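You operate a simulated robot arm through the tools that you are given. There is no shell and no other tool.

You are at the controls of a simulated two-armed robot. One attempt, no reset.

## Task
Run the black bolt's nut back up and park the bolt on the magnet tray.
Fine: direction switch to UP; holder switch on HOLD for the run, back to FREE once it stops; at most two presses of the start button; magnet switch, torque dial and the other bolts end as they began.

Only the result counts: the job must be done as asked and must still hold three seconds after the hand-in. Knocking over, shifting, dropping, spilling or breaking anything else fails it.

## Robot
Two 6-joint arms with fingered hands on one trunk that stands fixed in place. Base frame: the origin is at the foot of the trunk, x ahead of it, y to its left, z up; the work surface is at about z = 0.86. Lengths are in m, angles in degrees, forces in N, time in s.
The left shoulder is at [0.02, 0.157, 0.829], the right one opposite. With the tool pointing down near the work surface each hand reaches from about 0.28 to 0.82 m from the base axis, measured 20 degrees to its own side. Payload 4.1 kg a hand.
The TCP of each hand is the grasp point between the finger pads, 0.033 m short of the fingertips. In the tool frame z runs along the fingers and y along their closing line. The gripper opens to 0.112 m. The gripper's body begins 0.039 m behind the TCP. The gripper is a hand of 4 fingers: y runs from the thumb to the fingers, the wrist lies at [-0.016, -0.118, -0.2] in the tool frame, and closing takes about 1.5 s.
Orientation is told as [roll, pitch, yaw] about the base's x, y, z axes, in that order, counted from this pose: with the fingers straight down and the wrist toward the robot, the tool's x, y and z point along [0, 1, 0], [1, 0, 0] and [0, 0, -1] of the base frame.

## Interface
- The arms move only by the tool play_rows. It takes "left_deltas", "right_deltas" or both (then of equal length, played together; a hand with none holds still); each is a list of rows, each a list of 7 numbers: the finger opening in m, from 0 to 0.112, then the shift along the base's x, y, z in units of 500 mm (1.0 is 500 mm), then the turn, a rotation vector about the base's x, y, z in units of 90 degrees (1.0 is 90 degrees). In form: [[gripper, tx, ty, tz, rx, ry, rz], ...]. A call has 1 to 20 rows; each row is the pose to reach, as a shift and turn from the pose commanded when the call began. A call with a number of a shift or a turn outside -1 to 1 is refused whole. Rows are played at 5 a second. More than 0.05 m and 8.6 degrees between two rows, or a gripper value outside its range, and nothing of the call is played. A pose out of reach is approached as far as the arm can. The call stops where the force on the tool passes 40 N (or 10 N more than at its start, if that is more) or the arm is blocked; 0.2 s more then pass. Each finger travels about 0.072 m/s and halts on what it meets, pressing with about 23 N; the grip force reading is that of the motor and also rises with nothing between the fingers. The clock runs only during rows and for 0.2 s after the last one: add rows that repeat a pose to give the fingers time. It gives the time, the measured TCP pose, the force on the tool (base axes), the opening and the grip force at its end, in the units of the frame above (readings bear some noise), with the torque about the TCP (base axes, N m) and any sound that the robot's microphone picked up.
- Cameras (640 x 400 px; columns grow to the right, rows downward): "scene" is now at [0.057, 0.0073, 1.4572]; the picture's right is [0.08, -1.00, 0.00], its down [-0.62, -0.05, -0.78] and it looks along [0.78, 0.07, -0.62] (base axes); focal length 326 px, centre (320, 200). "left" rides on the left gripper at [-0.066, -0.089, -0.13] in its tool frame; the picture's right is [-0.79, -0.29, 0.54], its down [0.55, -0.71, 0.44] and it looks along [0.26, 0.64, 0.72] (tool axes); focal length 247 px, centre (320, 200). "right" rides on the right gripper at [0.066, -0.089, -0.13] in its tool frame; the picture's right is [-0.79, 0.29, -0.54], its down [-0.55, -0.71, 0.44] and it looks along [-0.26, 0.64, 0.72] (tool axes); focal length 247 px, centre (320, 200). There is no depth. A picture from a camera that has moved, and an enlarged one, comes with that camera's place and axes in the base frame and with its lens.
- camera(camera): a new picture of that camera. It takes no simulated time.
- hand_shape(shape, hand): the hand has 4 fingers and takes this shape, open, in about a second: jaw (thumb against the fingers, like two jaws); tri (thumb and two fingers); tip (a fingertip pinch); poke (one finger out to press); point (the index stretched); flat (the hand flat); cup (the hand cupped); fist (a fist). The gripper value then closes the fingers along that shape, each until it touches; the sizes above hold for jaw. It gives what a move gives, with no picture.
- aim_head(pan, tilt): turns the head with the scene camera to pan (to the left, within 86 degrees either way) and tilt (down, from -29 to 69), counted from straight ahead of the robot. It gives what a move gives.
- enlarge(camera, box): a new picture of the part [left, top, right, bottom] of that camera's present view, enlarged. It takes no simulated time.
- sign_off(): hands the job in; it is judged then, once.

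Nothing tells you positions but the pictures and the camera data. Unless the task says otherwise, let go and move clear before handing in.

The tools are called as a command line: name --argument value ..., lists and objects as JSON in quotes. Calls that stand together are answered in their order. play_rows: Moves the arms, as the interface text tells. Its arguments: {"type":"object","properties":{"left_deltas":{"type":"array"},"right_deltas":{"type":"array"}},"required":[]} The other tools are called the same way: hand_shape (shape, hand) gives the hand a shape; aim_head (pan, tilt) turns the head that bears the scene camera; camera (camera) takes a picture; enlarge (camera, box) takes an enlarged picture of a part of a camera's view; sign_off () hands the job in.

At the start:

```text
time_s: 0.0
left_ee_pos: [0.4117, 0.2146, 1.1908]
left_orientation: [-0.1, 0.1, 0.0]
left_contact_force: [-0.6, -0.2, 0.0]
left_torque: [-0.01, -0.02, -0.02]
left_finger_gap: 0.1117
left_grip_force: 0.0
left_shape: jaw
right_ee_pos: [0.4433, -0.2394, 1.2201]
right_orientation: [0.0, -0.1, 0.1]
right_contact_force: [0.4, -0.7, 0.2]
right_torque: [0.01, 0.01, -0.05]
right_finger_gap: 0.1114
right_grip_force: 0.0
right_shape: jaw
head pan, tilt: [4.9, 38.3]
```

scene: 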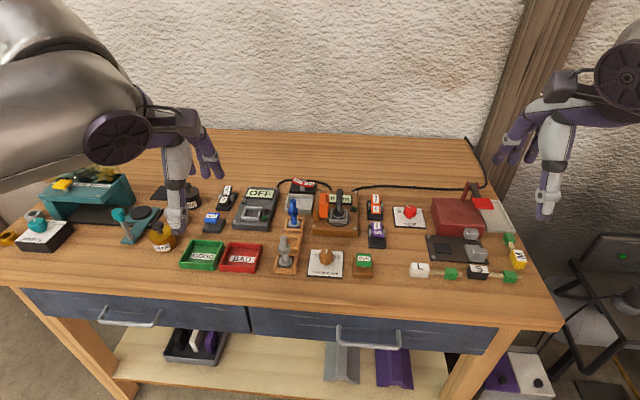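
right: 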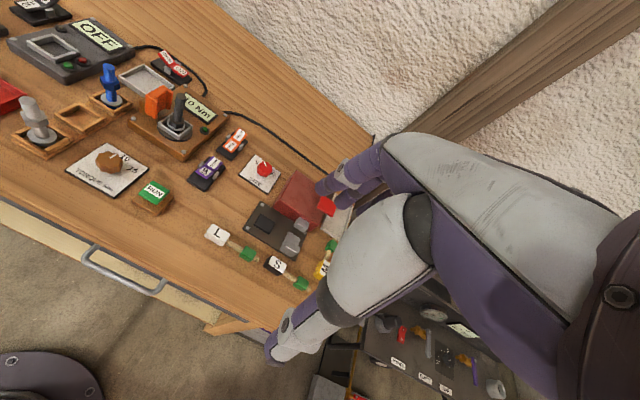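
left: 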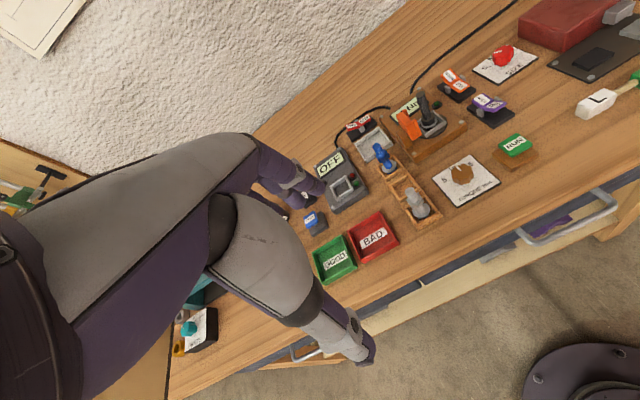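

I see a cluttered workbench with a bolt station in the middle (blue, grey and black bolts), several switches, a dial and a RUN button. I'll enlarge the pictures to read the labels before moving anything.

enlarge --camera "scene" --box '[260, 170, 400, 290]'

enlarge --camera "scene" --box '[180, 170, 300, 280]'

enlarge --camera "scene" --box '[340, 180, 540, 290]'

enlarge --camera "right" --box '[0, 0, 280, 220]'

enlarge --camera "left" --box '[290, 40, 560, 260]'

```text
3.33 times, centred on (330, 230) of scene
camera zoom: at [0.057, 0.0073, 1.4572], right [0.08, -1.0, 0.0], down [-0.62, -0.05, -0.78], along [0.78, 0.07, -0.62], focal length 1086 px, centre (287, 100)
```

zoom: 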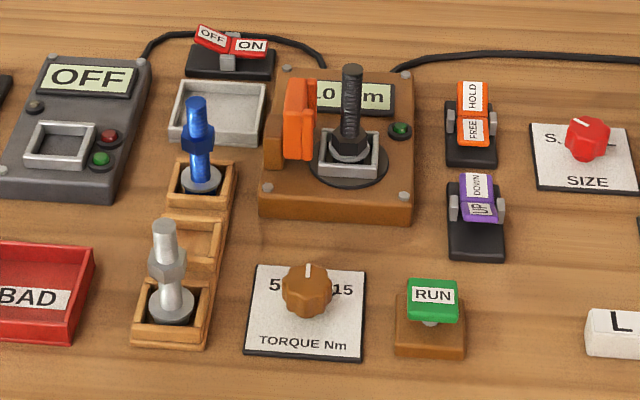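

```text
3.64 times, centred on (240, 225) of scene
camera zoom: at [0.057, 0.0073, 1.4572], right [0.08, -1.0, 0.0], down [-0.62, -0.05, -0.78], along [0.78, 0.07, -0.62], focal length 1184 px, centre (611, 109)
```

zoom: 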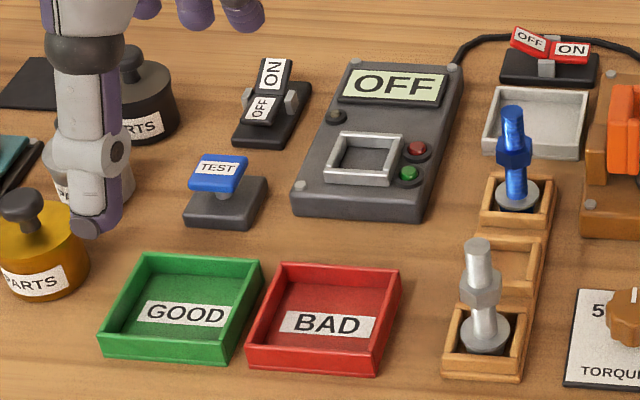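

```text
3.20 times, centred on (440, 235) of scene
camera zoom: at [0.057, 0.0073, 1.4572], right [0.08, -1.0, 0.0], down [-0.62, -0.05, -0.78], along [0.78, 0.07, -0.62], focal length 1042 px, centre (-64, 88)
```

zoom: 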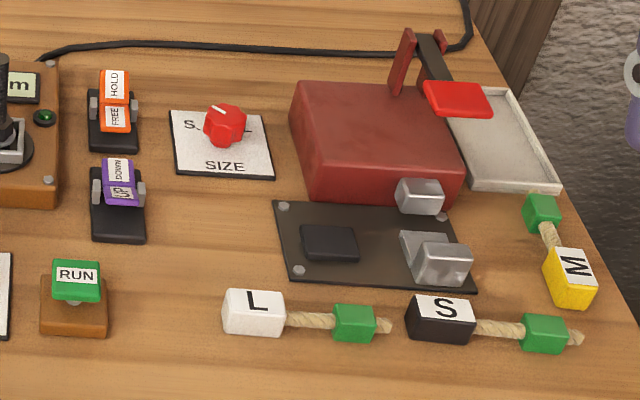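

```text
1.82 times, centred on (140, 110) of right
camera zoom: at [0.3546, -0.1737, 1.3493], right [0.29, -0.79, 0.54], down [-0.71, -0.55, -0.44], along [0.64, -0.26, -0.72], focal length 449 px, centre (647, 364)
```

zoom: 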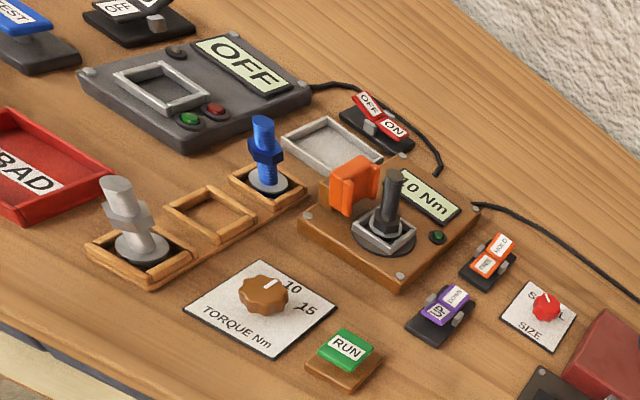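

```text
1.82 times, centred on (425, 150) of left
camera zoom: at [0.3229, 0.1501, 1.3216], right [-0.29, -0.79, -0.54], down [-0.71, 0.55, -0.44], along [0.64, 0.26, -0.72], focal length 449 px, centre (129, 291)
```

zoom: 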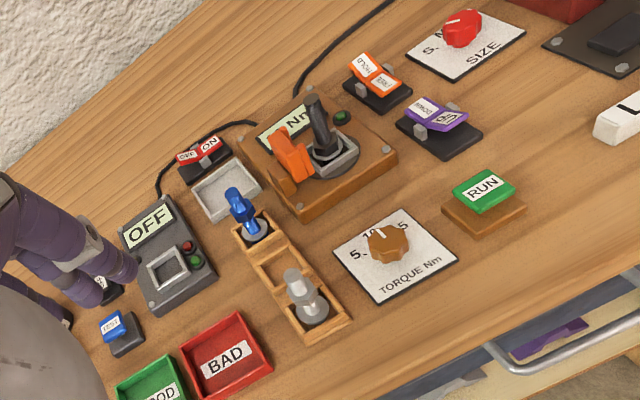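

The black bolt stands in the driver station in the middle, at about (0.695, 0.014). The HOLD/FREE and UP/DOWN rockers and the RUN button are to its right, and the grey tray with the red ON/OFF switch is to its back-left. I'll zoom in further to read the switch states.

enlarge --camera "scene" --box '[360, 188, 400, 213]'

enlarge --camera "scene" --box '[360, 215, 400, 240]'

enlarge --camera "scene" --box '[270, 170, 334, 210]'

enlarge --camera "scene" --box '[310, 185, 374, 225]'

enlarge --camera "right" --box '[150, 80, 260, 150]'

enlarge --camera "right" --box '[180, 120, 260, 200]'

enlarge --camera "left" --box '[330, 80, 450, 160]'

enlarge --camera "left" --box '[420, 55, 530, 135]'

```text
16.00 times, centred on (380, 200) of scene
camera zoom: at [0.057, 0.0073, 1.4572], right [0.08, -1.0, 0.0], down [-0.62, -0.05, -0.78], along [0.78, 0.07, -0.62], focal length 5211 px, centre (-640, 192)
```

zoom: 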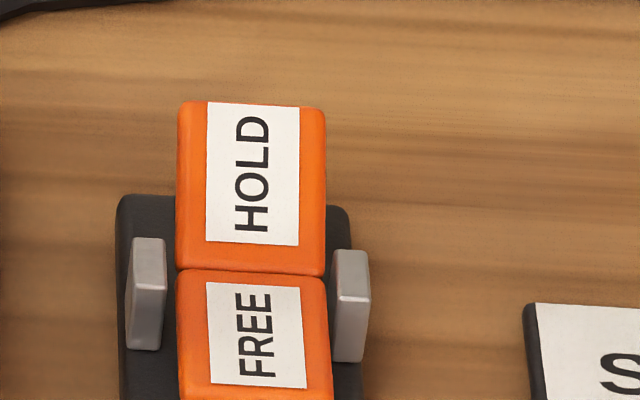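

```text
16.00 times, centred on (380, 228) of scene
camera zoom: at [0.057, 0.0073, 1.4572], right [0.08, -1.0, 0.0], down [-0.62, -0.05, -0.78], along [0.78, 0.07, -0.62], focal length 5211 px, centre (-640, -240)
```

zoom: 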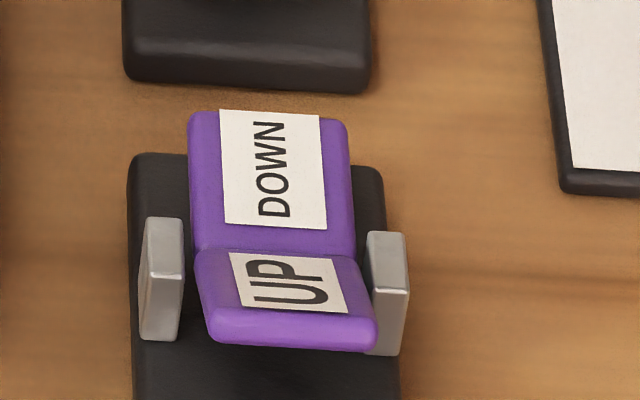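

```text
10.00 times, centred on (302, 190) of scene
camera zoom: at [0.057, 0.0073, 1.4572], right [0.08, -1.0, 0.0], down [-0.62, -0.05, -0.78], along [0.78, 0.07, -0.62], focal length 3257 px, centre (500, 300)
```

zoom: 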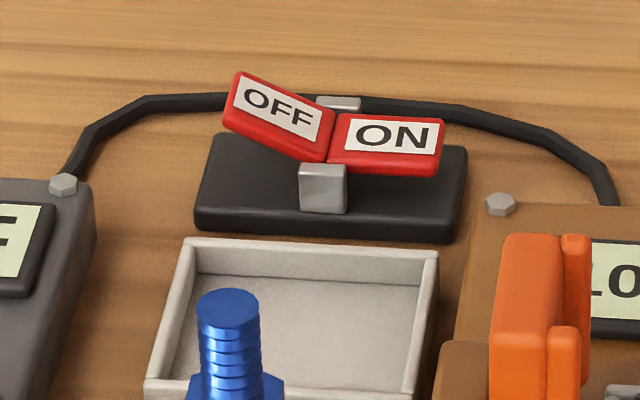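

```text
10.00 times, centred on (342, 205) of scene
camera zoom: at [0.057, 0.0073, 1.4572], right [0.08, -1.0, 0.0], down [-0.62, -0.05, -0.78], along [0.78, 0.07, -0.62], focal length 3257 px, centre (100, 150)
```

zoom: 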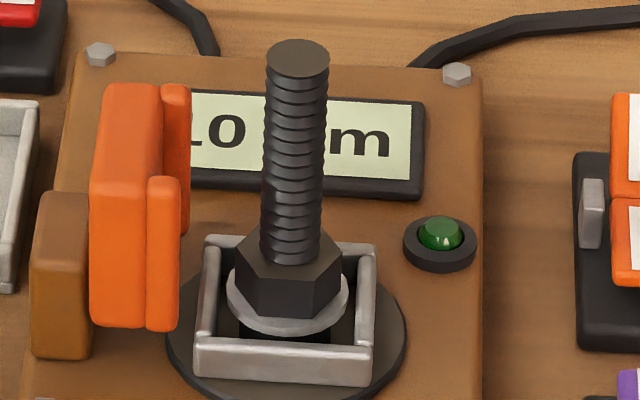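

```text
5.71 times, centred on (205, 115) of right
camera zoom: at [0.3546, -0.1737, 1.3493], right [0.29, -0.79, 0.54], down [-0.71, -0.55, -0.44], along [0.64, -0.26, -0.72], focal length 1411 px, centre (977, 686)
```

zoom: 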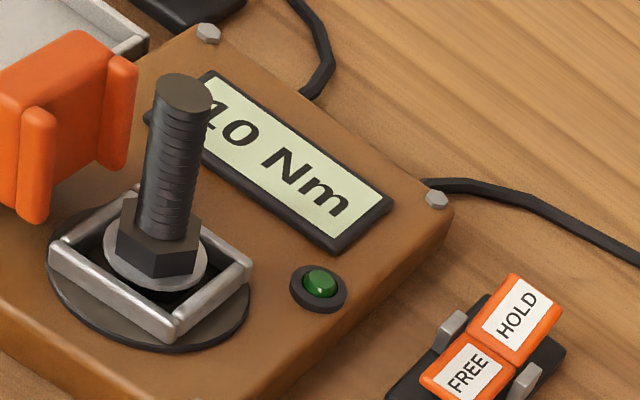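

```text
5.00 times, centred on (220, 160) of right
camera zoom: at [0.3546, -0.1737, 1.3493], right [0.29, -0.79, 0.54], down [-0.71, -0.55, -0.44], along [0.64, -0.26, -0.72], focal length 1235 px, centre (820, 400)
```

zoom: 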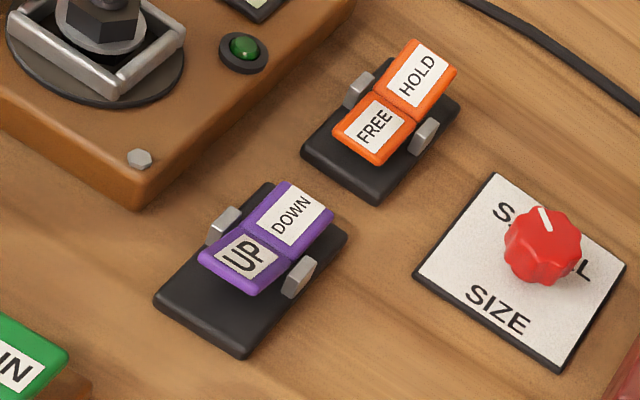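

```text
5.00 times, centred on (390, 120) of left
camera zoom: at [0.3229, 0.1501, 1.3216], right [-0.29, -0.79, -0.54], down [-0.71, 0.55, -0.44], along [0.64, 0.26, -0.72], focal length 1235 px, centre (-30, 600)
```

zoom: 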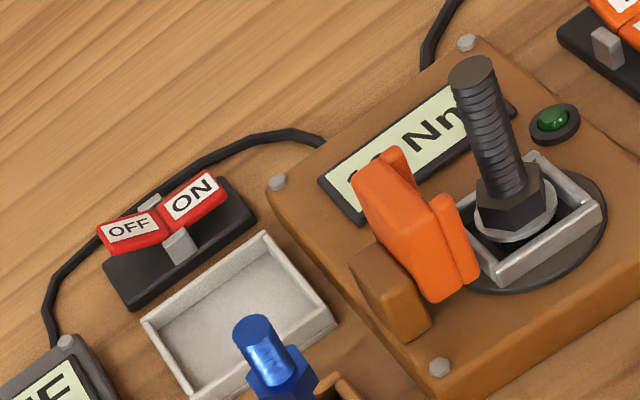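

```text
5.00 times, centred on (475, 95) of left
camera zoom: at [0.3229, 0.1501, 1.3216], right [-0.29, -0.79, -0.54], down [-0.71, 0.55, -0.44], along [0.64, 0.26, -0.72], focal length 1235 px, centre (-455, 725)
```

zoom: 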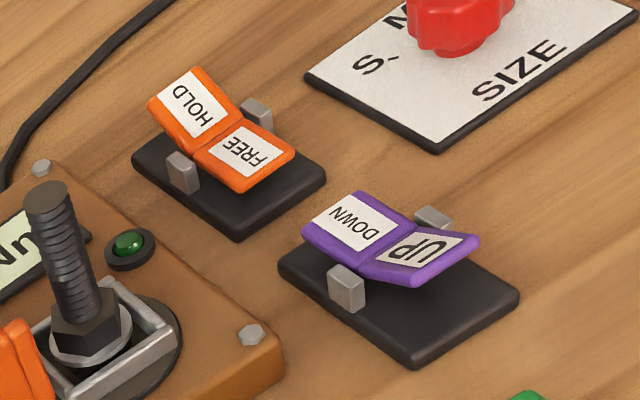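

Reading the rockers, the raised half is the unpressed one: the direction switch is on DOWN, the holder on FREE and the magnet switch on ON. I'll put the right hand in the poke shape and look at where its fingertip lies.

hand_shape --hand "right" --shape "poke"

camera --camera "right"

camera --camera "scene"

enlarge --camera "scene" --box '[480, 60, 640, 220]'

```text
time_s: 0.9
left_ee_pos: [0.4112, 0.2153, 1.191]
left_orientation: [0.0, 0.0, 0.0]
left_contact_force: [-0.1, -1.2, -0.2]
left_torque: [0.02, -0.02, -0.01]
left_finger_gap: 0.1115
left_grip_force: 0.0
left_shape: jaw
right_ee_pos: [0.4423, -0.239, 1.2207]
right_orientation: [0.0, 0.0, 0.1]
right_contact_force: [-0.8, 0.8, 0.0]
right_torque: [0.01, 0.02, 0.01]
right_finger_gap: 0.0
right_grip_force: 0.0
right_shape: poke
head pan, tilt: [4.9, 38.3]
```

```text
taken
camera right: at [0.3546, -0.1737, 1.3492], right [0.29, -0.79, 0.54], down [-0.71, -0.55, -0.44], along [0.64, -0.26, -0.72], focal length 247 px, centre (320, 200)
```

right: 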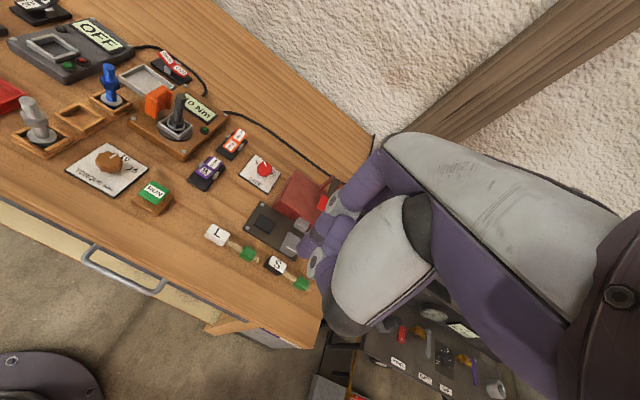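

```text
taken
```

scene: 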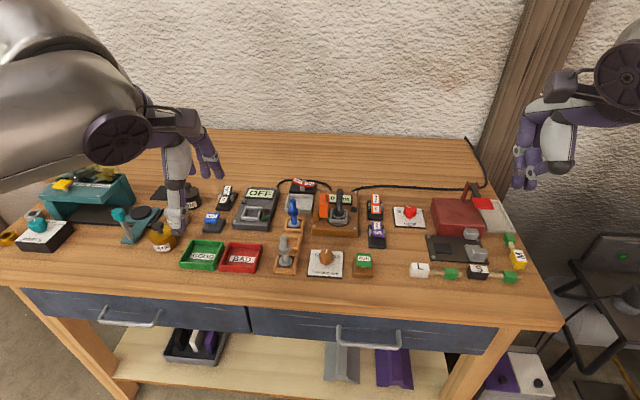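

```text
2.50 times, centred on (560, 140) of scene
camera zoom: at [0.057, 0.0073, 1.4572], right [0.08, -1.0, 0.0], down [-0.62, -0.05, -0.78], along [0.78, 0.07, -0.62], focal length 814 px, centre (-280, 350)
```

zoom: 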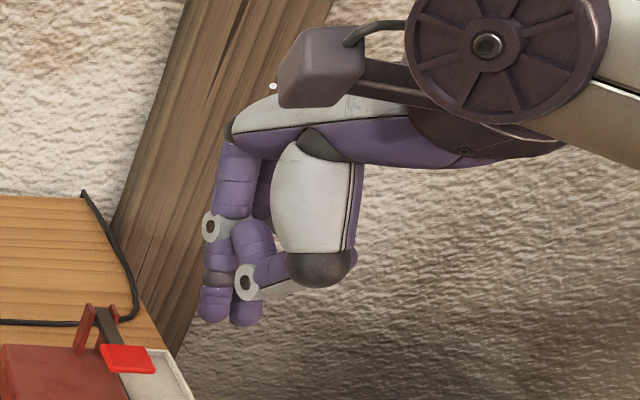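

In the poke shape the index stretches down and the other fingers curl. I'll carry the right hand over the switch area at a safe height and look at it from both cameras.

play_rows --right_deltas '[[0.112, 0.05, 0.038, -0.03, 0, 0, 0], [0.112, 0.1, 0.076, -0.07, 0, 0, 0], [0.112, 0.16, 0.114, -0.11, 0, 0, 0], [0.112, 0.21, 0.152, -0.15, 0, 0, 0], [0.112, 0.27, 0.19, -0.19, 0, 0, 0], [0.112, 0.32, 0.228, -0.22, 0, 0, 0], [0.112, 0.38, 0.266, -0.26, 0, 0, 0], [0.112, 0.41, 0.304, -0.29, 0, 0, 0], [0.112, 0.41, 0.304, -0.29, 0, 0, 0]]'

camera --camera "scene"

camera --camera "left"

camera --camera "right"

```text
time_s: 2.9
left_ee_pos: [0.4109, 0.2151, 1.1907]
left_orientation: [0.0, 0.1, 0.0]
left_contact_force: [-1.1, -0.2, -0.5]
left_torque: [-0.01, -0.01, 0.02]
left_finger_gap: 0.1114
left_grip_force: 0.1
left_shape: jaw
right_ee_pos: [0.6484, -0.0911, 1.0745]
right_orientation: [0.1, -0.2, 0.1]
right_contact_force: [0.1, 0.0, -0.1]
right_torque: [-0.04, 0.0, 0.0]
right_finger_gap: 0.0
right_grip_force: 0.0
right_shape: poke
head pan, tilt: [4.9, 38.3]
```

```text
taken
```

scene: 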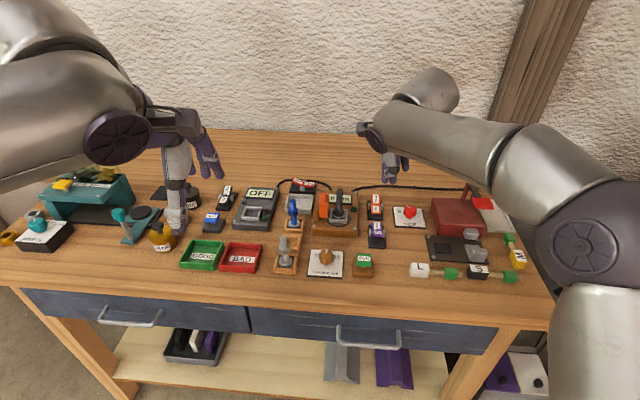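

```text
taken
camera left: at [0.3228, 0.15, 1.3216], right [-0.29, -0.79, -0.54], down [-0.71, 0.55, -0.44], along [0.64, 0.26, -0.72], focal length 247 px, centre (320, 200)
```

left: 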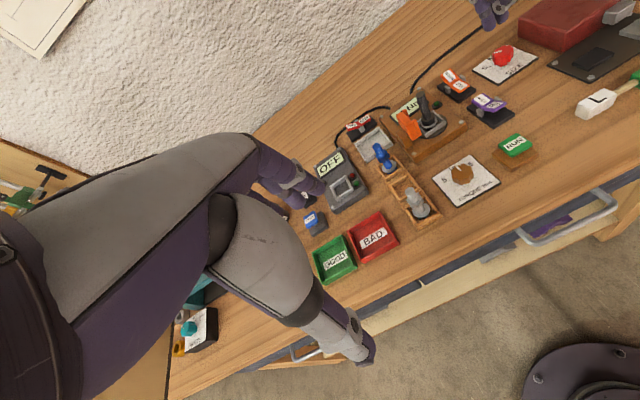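

```text
taken
camera right: at [0.5597, -0.0254, 1.2043], right [0.29, -0.79, 0.54], down [-0.71, -0.55, -0.44], along [0.64, -0.26, -0.72], focal length 247 px, centre (320, 200)
```

right: 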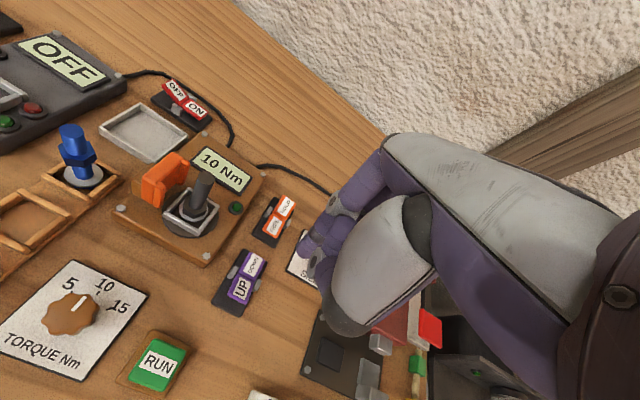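

The right camera now has a clear view of the switches and the fingertip. I'll enlarge to locate the fingertip and the rockers accurately.

enlarge --camera "scene" --box '[350, 110, 430, 190]'

enlarge --camera "right" --box '[200, 170, 360, 320]'

enlarge --camera "left" --box '[400, 0, 560, 100]'

enlarge --camera "right" --box '[80, 60, 280, 260]'

```text
5.00 times, centred on (390, 150) of scene
camera zoom: at [0.0569, 0.0072, 1.4572], right [0.08, -1.0, 0.0], down [-0.62, -0.05, -0.78], along [0.78, 0.07, -0.62], focal length 1629 px, centre (-30, 450)
```

zoom: 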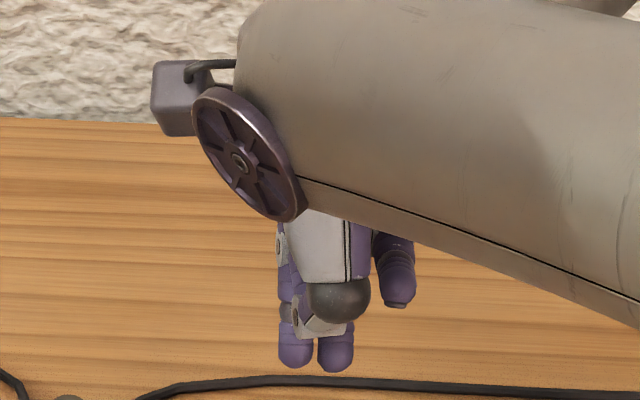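

```text
2.67 times, centred on (280, 245) of right
camera zoom: at [0.5597, -0.0254, 1.2043], right [0.29, -0.79, 0.54], down [-0.71, -0.55, -0.44], along [0.64, -0.26, -0.72], focal length 659 px, centre (427, 80)
```

zoom: 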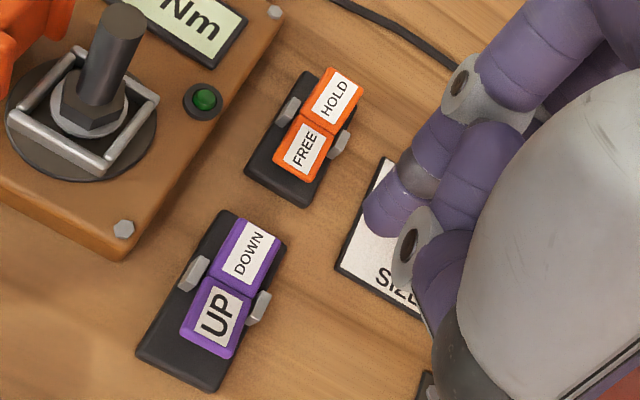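

```text
4.00 times, centred on (480, 50) of left
camera zoom: at [0.3228, 0.15, 1.3216], right [-0.29, -0.79, -0.54], down [-0.71, 0.55, -0.44], along [0.64, 0.26, -0.72], focal length 988 px, centre (-320, 800)
```

zoom: 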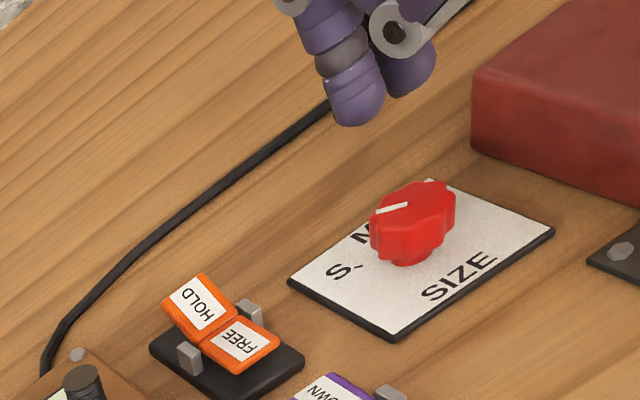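

```text
2.00 times, centred on (180, 160) of right
camera zoom: at [0.5597, -0.0254, 1.2043], right [0.29, -0.79, 0.54], down [-0.71, -0.55, -0.44], along [0.64, -0.26, -0.72], focal length 494 px, centre (600, 280)
```

zoom: 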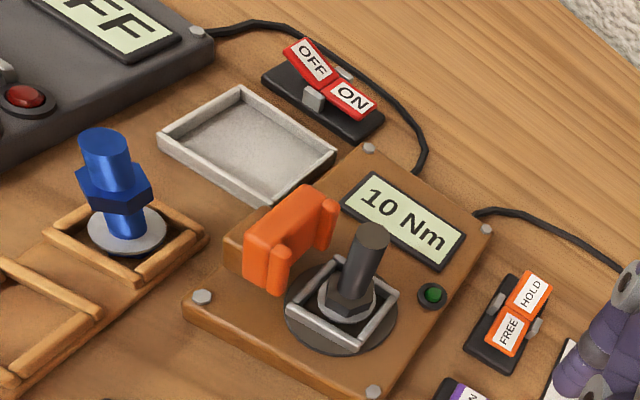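

By triangulation the index tip lies about (+0.008, +0.005, −0.034) from the TCP, but the thumb tip sits right beside it at nearly the same height. I'll compare with the "point" shape, which may leave the index more alone.

hand_shape --hand "right" --shape "point"

enlarge --camera "scene" --box '[350, 110, 430, 190]'

enlarge --camera "left" --box '[400, 0, 560, 100]'

camera --camera "right"

```text
time_s: 3.8
left_ee_pos: [0.4104, 0.2159, 1.1908]
left_orientation: [0.0, 0.0, 0.0]
left_contact_force: [0.3, -0.4, 0.6]
left_torque: [0.02, -0.01, 0.0]
left_finger_gap: 0.1115
left_grip_force: 0.0
left_shape: jaw
right_ee_pos: [0.648, -0.0909, 1.0759]
right_orientation: [0.0, -0.1, 0.1]
right_contact_force: [-0.2, 1.1, 0.6]
right_torque: [0.02, -0.01, -0.03]
right_finger_gap: 0.0
right_grip_force: 0.1
right_shape: point
head pan, tilt: [4.9, 38.3]
```

```text
5.00 times, centred on (390, 150) of scene
camera zoom: at [0.057, 0.0073, 1.4572], right [0.08, -1.0, 0.0], down [-0.62, -0.05, -0.78], along [0.78, 0.07, -0.62], focal length 1629 px, centre (-30, 450)
```

zoom: 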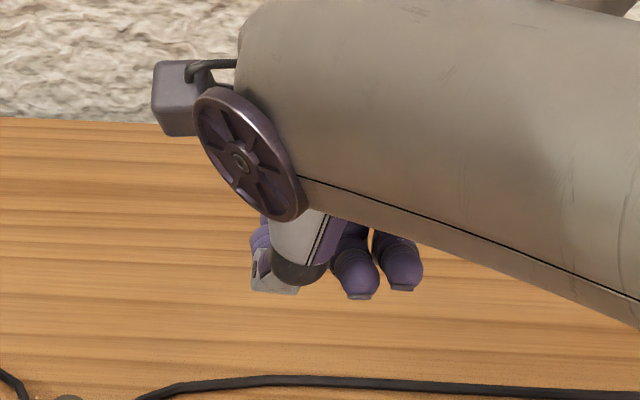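

```text
4.00 times, centred on (480, 50) of left
camera zoom: at [0.3229, 0.1501, 1.3215], right [-0.29, -0.79, -0.54], down [-0.71, 0.55, -0.44], along [0.64, 0.26, -0.72], focal length 988 px, centre (-320, 800)
```

zoom: 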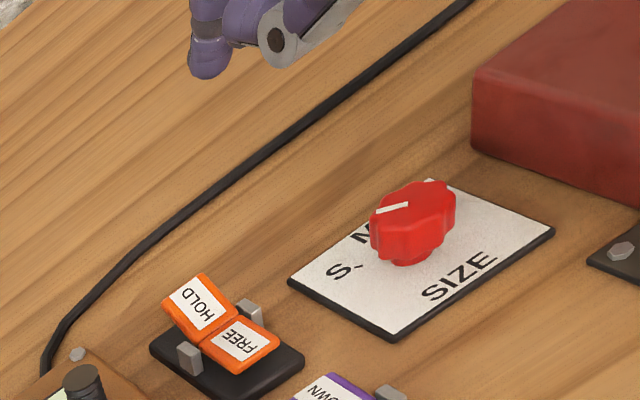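

```text
taken
camera right: at [0.5595, -0.0256, 1.2044], right [0.29, -0.79, 0.54], down [-0.71, -0.55, -0.44], along [0.64, -0.26, -0.72], focal length 247 px, centre (320, 200)
```

right: 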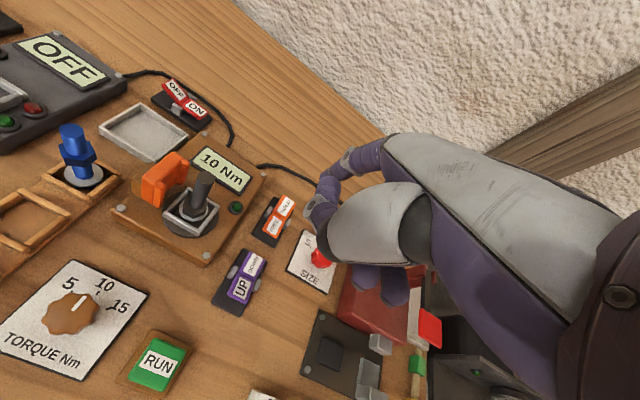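

The "point" shape sends the index forward rather than down, so poke is the better one. From the views I take the direction rocker's pivot to be at about (0.664, −0.087, 0.888) with its UP end raised to 0.904, the holder rocker's pivot at about (0.765, −0.088), and the RUN top at about (0.556, −0.049, 0.899). I'll go back to poke and hover over the UP half.

hand_shape --hand "right" --shape "poke"

play_rows --right_deltas '[[0.112, -0.008, 0.0015, -0.06, 0, 0, 0], [0.112, -0.016, 0.003, -0.12, 0, 0, 0], [0.112, -0.024, 0.0045, -0.18, 0, 0, 0], [0.112, -0.032, 0.006, -0.231, 0, 0, 0], [0.112, -0.032, 0.006, -0.231, 0, 0, 0]]'

camera --camera "scene"

camera --camera "right"

enlarge --camera "left" --box '[420, 40, 548, 120]'

enlarge --camera "scene" --box '[340, 180, 420, 250]'

```text
time_s: 4.7
left_ee_pos: [0.4107, 0.2157, 1.1909]
left_orientation: [0.0, -0.1, 0.0]
left_contact_force: [-0.1, -0.6, -0.2]
left_torque: [-0.01, -0.02, 0.01]
left_finger_gap: 0.1114
left_grip_force: 0.1
left_shape: jaw
right_ee_pos: [0.6485, -0.0908, 1.0747]
right_orientation: [0.0, 0.0, 0.1]
right_contact_force: [-0.2, -0.2, 0.1]
right_torque: [0.03, 0.01, 0.0]
right_finger_gap: 0.0
right_grip_force: 0.1
right_shape: poke
head pan, tilt: [4.9, 38.3]
```

```text
time_s: 5.9
left_ee_pos: [0.4117, 0.2149, 1.1908]
left_orientation: [-0.1, 0.0, -0.1]
left_contact_force: [0.2, 0.4, 0.2]
left_torque: [0.03, -0.01, 0.01]
left_finger_gap: 0.1116
left_grip_force: 0.0
left_shape: jaw
right_ee_pos: [0.6294, -0.0863, 0.9566]
right_orientation: [0.0, 0.0, 0.1]
right_contact_force: [-0.3, -0.1, 0.0]
right_torque: [0.02, 0.0, -0.01]
right_finger_gap: 0.0001
right_grip_force: 0.0
right_shape: poke
head pan, tilt: [4.9, 38.3]
```

```text
taken
```

scene: 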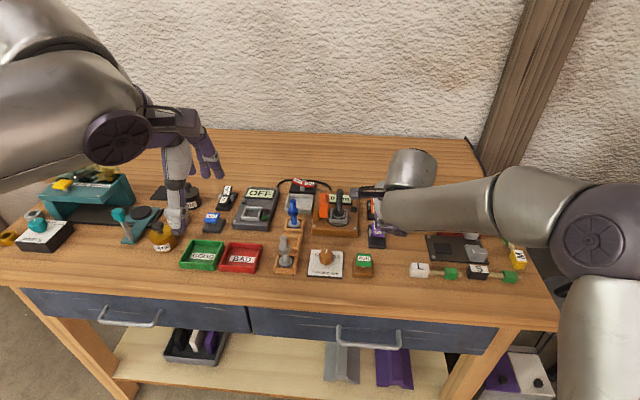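

```text
taken
camera right: at [0.5416, -0.0215, 1.0857], right [0.29, -0.79, 0.54], down [-0.71, -0.55, -0.44], along [0.64, -0.26, -0.72], focal length 247 px, centre (320, 200)
```

right: 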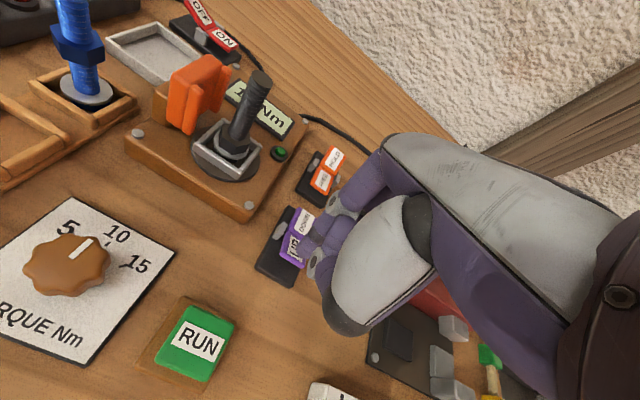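

```text
5.00 times, centred on (484, 80) of left
camera zoom: at [0.3228, 0.1501, 1.3216], right [-0.29, -0.79, -0.54], down [-0.71, 0.55, -0.44], along [0.64, 0.26, -0.72], focal length 1235 px, centre (-500, 800)
```

zoom: 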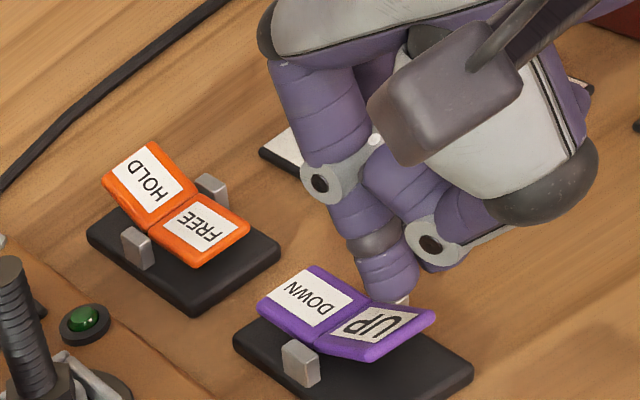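

```text
5.71 times, centred on (380, 215) of scene
camera zoom: at [0.057, 0.0073, 1.4572], right [0.08, -1.0, 0.0], down [-0.62, -0.05, -0.78], along [0.78, 0.07, -0.62], focal length 1861 px, centre (-23, 114)
```

zoom: 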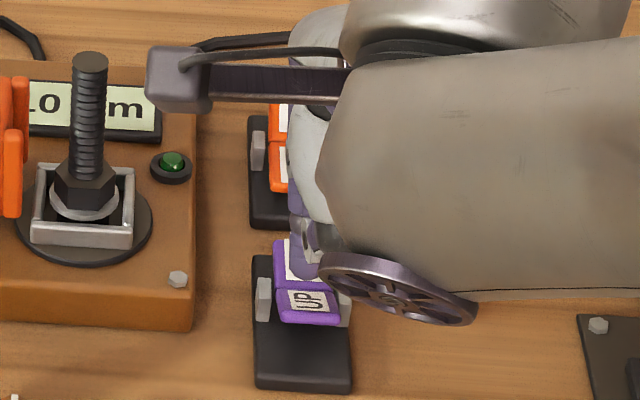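

The index tip hovers right over the UP half, a little above it. I'll press straight down in small steps, then lift off and check.

play_rows --right_deltas '[[0.112, 0, 0, -0.02, 0, 0, 0], [0.112, 0, 0, -0.036, 0, 0, 0], [0.112, 0, 0, -0.046, 0, 0, 0], [0.112, 0, 0, -0.056, 0, 0, 0], [0.112, 0, 0, -0.066, 0, 0, 0], [0.112, 0, 0, -0.074, 0, 0, 0], [0.112, 0, 0, -0.074, 0, 0, 0]]'

enlarge --camera "left" --box '[420, 40, 548, 120]'

enlarge --camera "scene" --box '[340, 180, 420, 250]'

```text
time_s: 7.5
left_ee_pos: [0.411, 0.216, 1.1923]
left_orientation: [0.0, 0.0, 0.0]
left_contact_force: [0.1, 0.4, 0.4]
left_torque: [0.03, 0.01, -0.01]
left_finger_gap: 0.1116
left_grip_force: 0.0
left_shape: jaw
right_ee_pos: [0.6321, -0.0841, 0.9222]
right_orientation: [0.1, 0.0, 0.2]
right_contact_force: [0.1, 0.5, 0.8]
right_torque: [0.0, 0.02, 0.0]
right_finger_gap: 0.0001
right_grip_force: 0.1
right_shape: poke
head pan, tilt: [4.9, 38.3]
```

```text
5.00 times, centred on (484, 80) of left
camera zoom: at [0.3229, 0.1501, 1.3216], right [-0.29, -0.79, -0.54], down [-0.71, 0.55, -0.44], along [0.64, 0.26, -0.72], focal length 1235 px, centre (-500, 800)
```

zoom: 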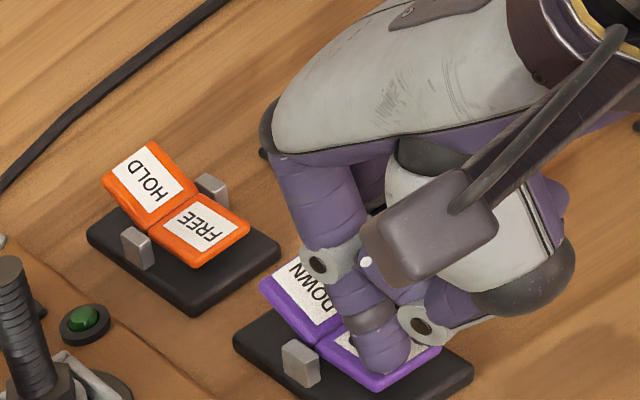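

```text
5.71 times, centred on (380, 215) of scene
camera zoom: at [0.057, 0.0073, 1.4572], right [0.08, -1.0, 0.0], down [-0.62, -0.05, -0.78], along [0.78, 0.07, -0.62], focal length 1861 px, centre (-23, 114)
```

zoom: 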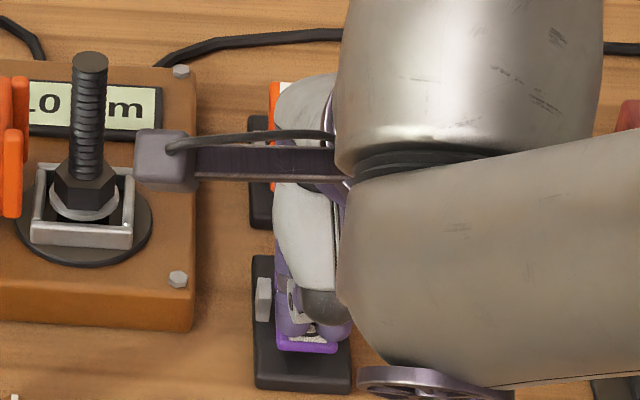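

The UP half has gone down and DOWN has come up. I'll lift off and check that the rocker stays there.

play_rows --right_deltas '[[0.112, 0, 0, 0.06, 0, 0, 0], [0.112, 0, 0, 0.14, 0, 0, 0], [0.112, 0, 0, 0.2, 0, 0, 0], [0.112, 0, 0, 0.25, 0, 0, 0], [0.112, 0, 0, 0.25, 0, 0, 0]]'

enlarge --camera "left" --box '[420, 40, 548, 120]'

enlarge --camera "scene" --box '[340, 180, 420, 250]'

camera --camera "right"

```text
time_s: 8.7
left_ee_pos: [0.4103, 0.2148, 1.1913]
left_orientation: [0.0, 0.0, 0.0]
left_contact_force: [-0.3, -0.4, -0.9]
left_torque: [0.03, -0.01, 0.03]
left_finger_gap: 0.1114
left_grip_force: 0.0
left_shape: jaw
right_ee_pos: [0.6336, -0.0847, 1.0484]
right_orientation: [0.1, -0.1, 0.1]
right_contact_force: [-1.1, 0.3, -0.6]
right_torque: [-0.01, 0.05, 0.01]
right_finger_gap: 0.0
right_grip_force: 0.0
right_shape: poke
head pan, tilt: [4.9, 38.3]
```

```text
5.00 times, centred on (484, 80) of left
camera zoom: at [0.3229, 0.1501, 1.3215], right [-0.29, -0.79, -0.54], down [-0.71, 0.55, -0.44], along [0.64, 0.26, -0.72], focal length 1235 px, centre (-500, 800)
```

zoom: 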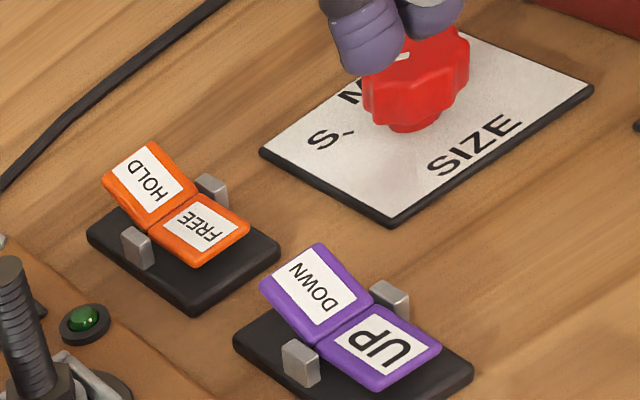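

```text
5.71 times, centred on (380, 215) of scene
camera zoom: at [0.0571, 0.0073, 1.4572], right [0.08, -1.0, 0.0], down [-0.62, -0.05, -0.78], along [0.78, 0.07, -0.62], focal length 1861 px, centre (-23, 114)
```

zoom: 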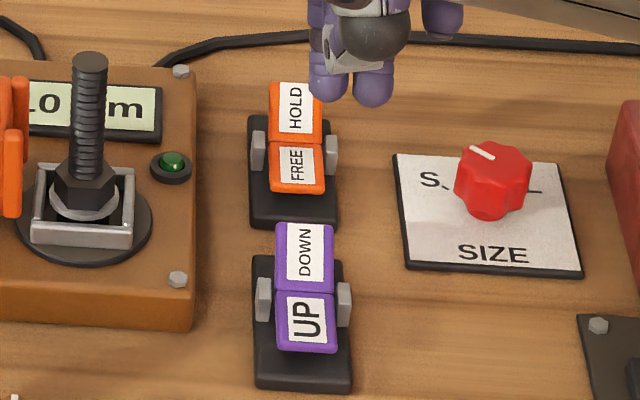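

```text
taken
camera right: at [0.5446, -0.0197, 1.1764], right [0.29, -0.79, 0.54], down [-0.71, -0.55, -0.44], along [0.64, -0.26, -0.72], focal length 247 px, centre (320, 200)
```

right: 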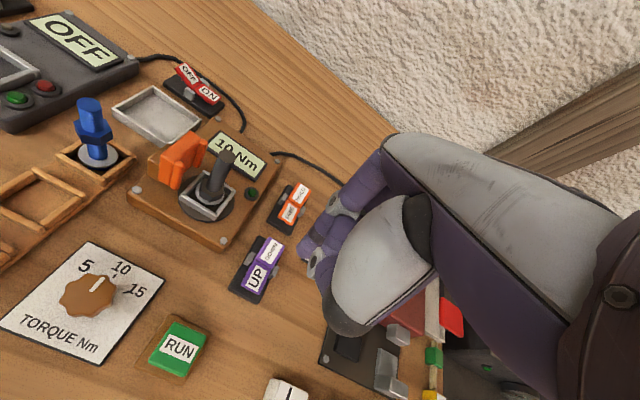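

The direction switch now reads UP. Next is the HOLD half, whose far end is at about x = 0.79; I'll move the right hand over it at height, then lower to hover.

play_rows --right_deltas '[[0.112, 0.07, 0, 0, 0, 0, 0], [0.112, 0.15, -0.002, 0, 0, 0, 0], [0.112, 0.23, -0.004, 0, 0, 0, 0], [0.112, 0.293, -0.006, 0, 0, 0, 0], [0.112, 0.293, -0.006, -0.08, 0, 0, 0], [0.112, 0.293, -0.006, -0.16, 0, 0, 0], [0.112, 0.293, -0.006, -0.16, 0, 0, 0]]'

enlarge --camera "left" --box '[400, 20, 528, 100]'

enlarge --camera "scene" --box '[310, 160, 438, 240]'

camera --camera "right"

```text
time_s: 10.3
left_ee_pos: [0.4104, 0.2154, 1.1917]
left_orientation: [-0.1, 0.0, 0.0]
left_contact_force: [-0.8, 0.1, 1.4]
left_torque: [0.0, -0.03, 0.01]
left_finger_gap: 0.1115
left_grip_force: 0.1
left_shape: jaw
right_ee_pos: [0.7685, -0.0858, 0.9632]
right_orientation: [0.0, -0.1, 0.1]
right_contact_force: [-1.9, -0.4, -0.3]
right_torque: [0.0, -0.02, 0.0]
right_finger_gap: 0.0
right_grip_force: 0.1
right_shape: poke
right hand out of reach, approached as far as the arm can: row 3, 4, 5, 6, 7
head pan, tilt: [4.9, 38.3]
```

```text
5.00 times, centred on (464, 60) of left
camera zoom: at [0.3228, 0.1501, 1.3216], right [-0.29, -0.79, -0.54], down [-0.71, 0.55, -0.44], along [0.64, 0.26, -0.72], focal length 1235 px, centre (-400, 900)
```

zoom: 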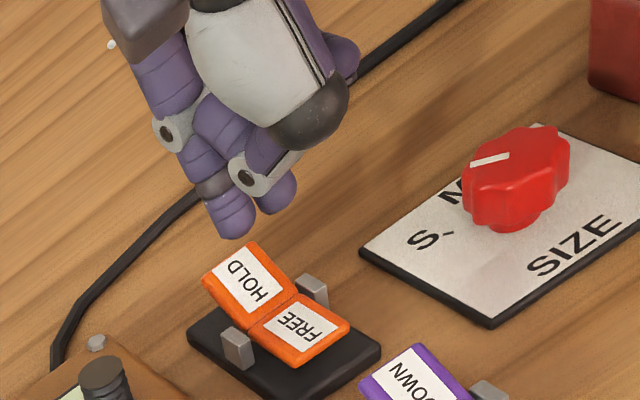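

```text
5.00 times, centred on (374, 200) of scene
camera zoom: at [0.057, 0.0073, 1.4572], right [0.08, -1.0, 0.0], down [-0.62, -0.05, -0.78], along [0.78, 0.07, -0.62], focal length 1629 px, centre (50, 200)
```

zoom: 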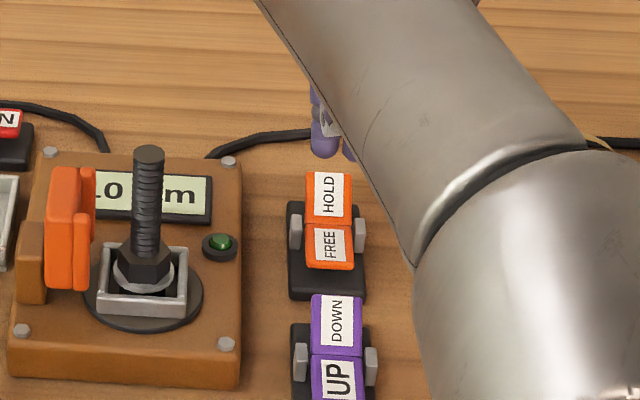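

```text
taken
camera right: at [0.68, -0.0207, 1.0923], right [0.29, -0.79, 0.54], down [-0.71, -0.55, -0.44], along [0.64, -0.26, -0.72], focal length 247 px, centre (320, 200)
```

right: 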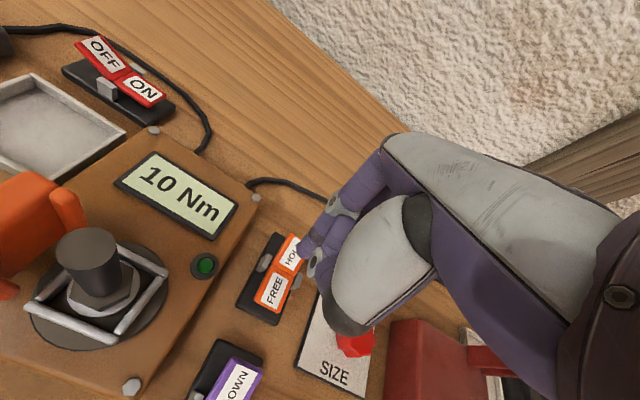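

The arm is just at its reach limit here (x = 0.769), but reach should grow as the hand goes lower. I'll come down a bit without touching and see where it gets to.

play_rows --right_deltas '[[0.112, 0, 0, -0.015, 0, 0, 0], [0.112, 0, 0, -0.03, 0, 0, 0], [0.112, 0, 0, -0.03, 0, 0, 0]]'

enlarge --camera "left" --box '[400, 20, 528, 100]'

enlarge --camera "right" --box '[200, 180, 360, 280]'

```text
time_s: 11.1
left_ee_pos: [0.411, 0.2149, 1.1911]
left_orientation: [-0.1, 0.1, 0.0]
left_contact_force: [0.0, -0.4, -0.1]
left_torque: [0.02, 0.0, -0.02]
left_finger_gap: 0.1115
left_grip_force: 0.0
left_shape: jaw
right_ee_pos: [0.7693, -0.0848, 0.9506]
right_orientation: [0.0, -0.1, 0.1]
right_contact_force: [-0.4, 0.4, 0.8]
right_torque: [0.0, 0.0, -0.02]
right_finger_gap: 0.0002
right_grip_force: 0.0
right_shape: poke
head pan, tilt: [4.9, 38.3]
```

```text
5.00 times, centred on (464, 60) of left
camera zoom: at [0.3229, 0.1501, 1.3216], right [-0.29, -0.79, -0.54], down [-0.71, 0.55, -0.44], along [0.64, 0.26, -0.72], focal length 1235 px, centre (-400, 900)
```

zoom: 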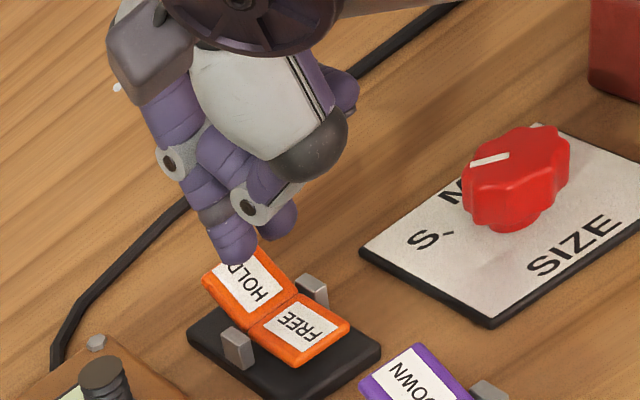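

```text
4.00 times, centred on (280, 230) of right
camera zoom: at [0.6811, -0.0198, 1.0792], right [0.29, -0.79, 0.54], down [-0.71, -0.55, -0.44], along [0.64, -0.26, -0.72], focal length 988 px, centre (480, 80)
```

zoom: 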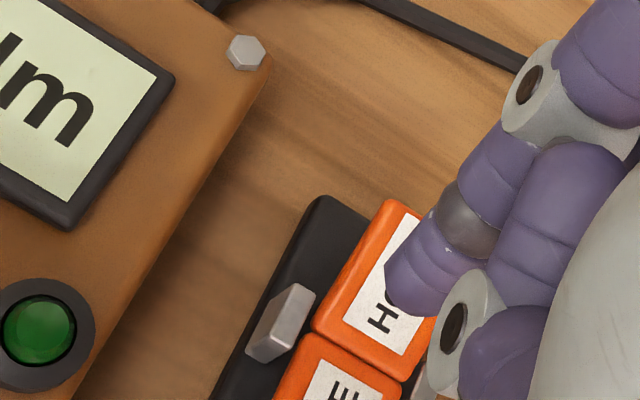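

The command had been clipped to x ≈ 0.769; now I'm lower I'll nudge forward about 14 mm, keeping just above the rocker.

play_rows --right_deltas '[[0.112, 0.014, 0, 0, 0, 0, 0], [0.112, 0.028, 0, -0.004, 0, 0, 0], [0.112, 0.028, 0, -0.004, 0, 0, 0]]'

enlarge --camera "left" --box '[400, 20, 528, 100]'

enlarge --camera "right" --box '[200, 180, 360, 280]'

```text
time_s: 11.9
left_ee_pos: [0.4119, 0.215, 1.1908]
left_orientation: [-0.1, 0.1, 0.1]
left_contact_force: [0.4, -0.2, -0.5]
left_torque: [-0.01, -0.05, -0.01]
left_finger_gap: 0.1117
left_grip_force: 0.1
left_shape: jaw
right_ee_pos: [0.7729, -0.0851, 0.9433]
right_orientation: [0.1, 0.1, 0.1]
right_contact_force: [1.1, -0.7, -0.2]
right_torque: [0.0, 0.01, 0.0]
right_finger_gap: 0.0
right_grip_force: 0.1
right_shape: poke
right hand out of reach, approached as far as the arm can: row 1, 2, 3
head pan, tilt: [4.9, 38.3]
```

```text
5.00 times, centred on (464, 60) of left
camera zoom: at [0.3229, 0.1501, 1.3215], right [-0.29, -0.79, -0.54], down [-0.71, 0.55, -0.44], along [0.64, 0.26, -0.72], focal length 1235 px, centre (-400, 900)
```

zoom: 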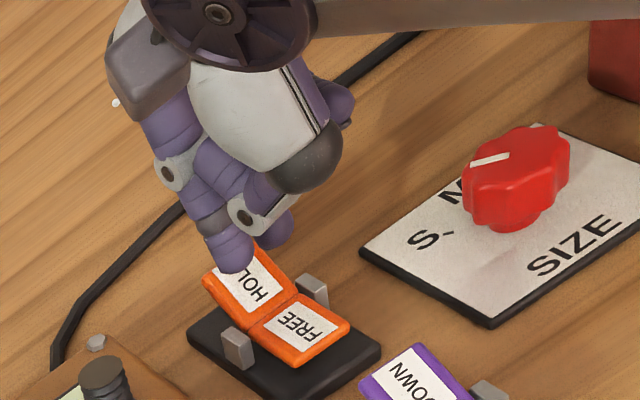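

```text
4.00 times, centred on (280, 230) of right
camera zoom: at [0.6849, -0.0199, 1.0728], right [0.29, -0.79, 0.54], down [-0.71, -0.55, -0.44], along [0.64, -0.26, -0.72], focal length 988 px, centre (480, 80)
```

zoom: 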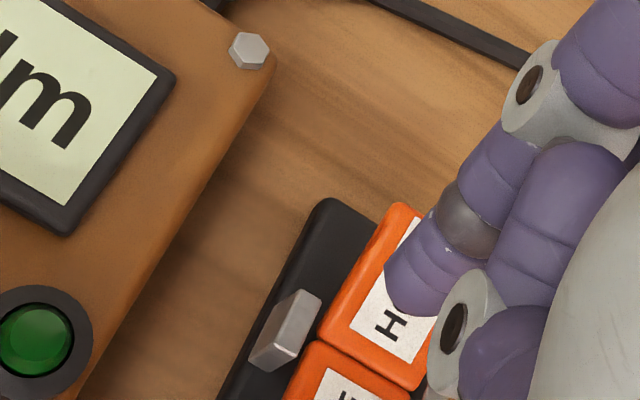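

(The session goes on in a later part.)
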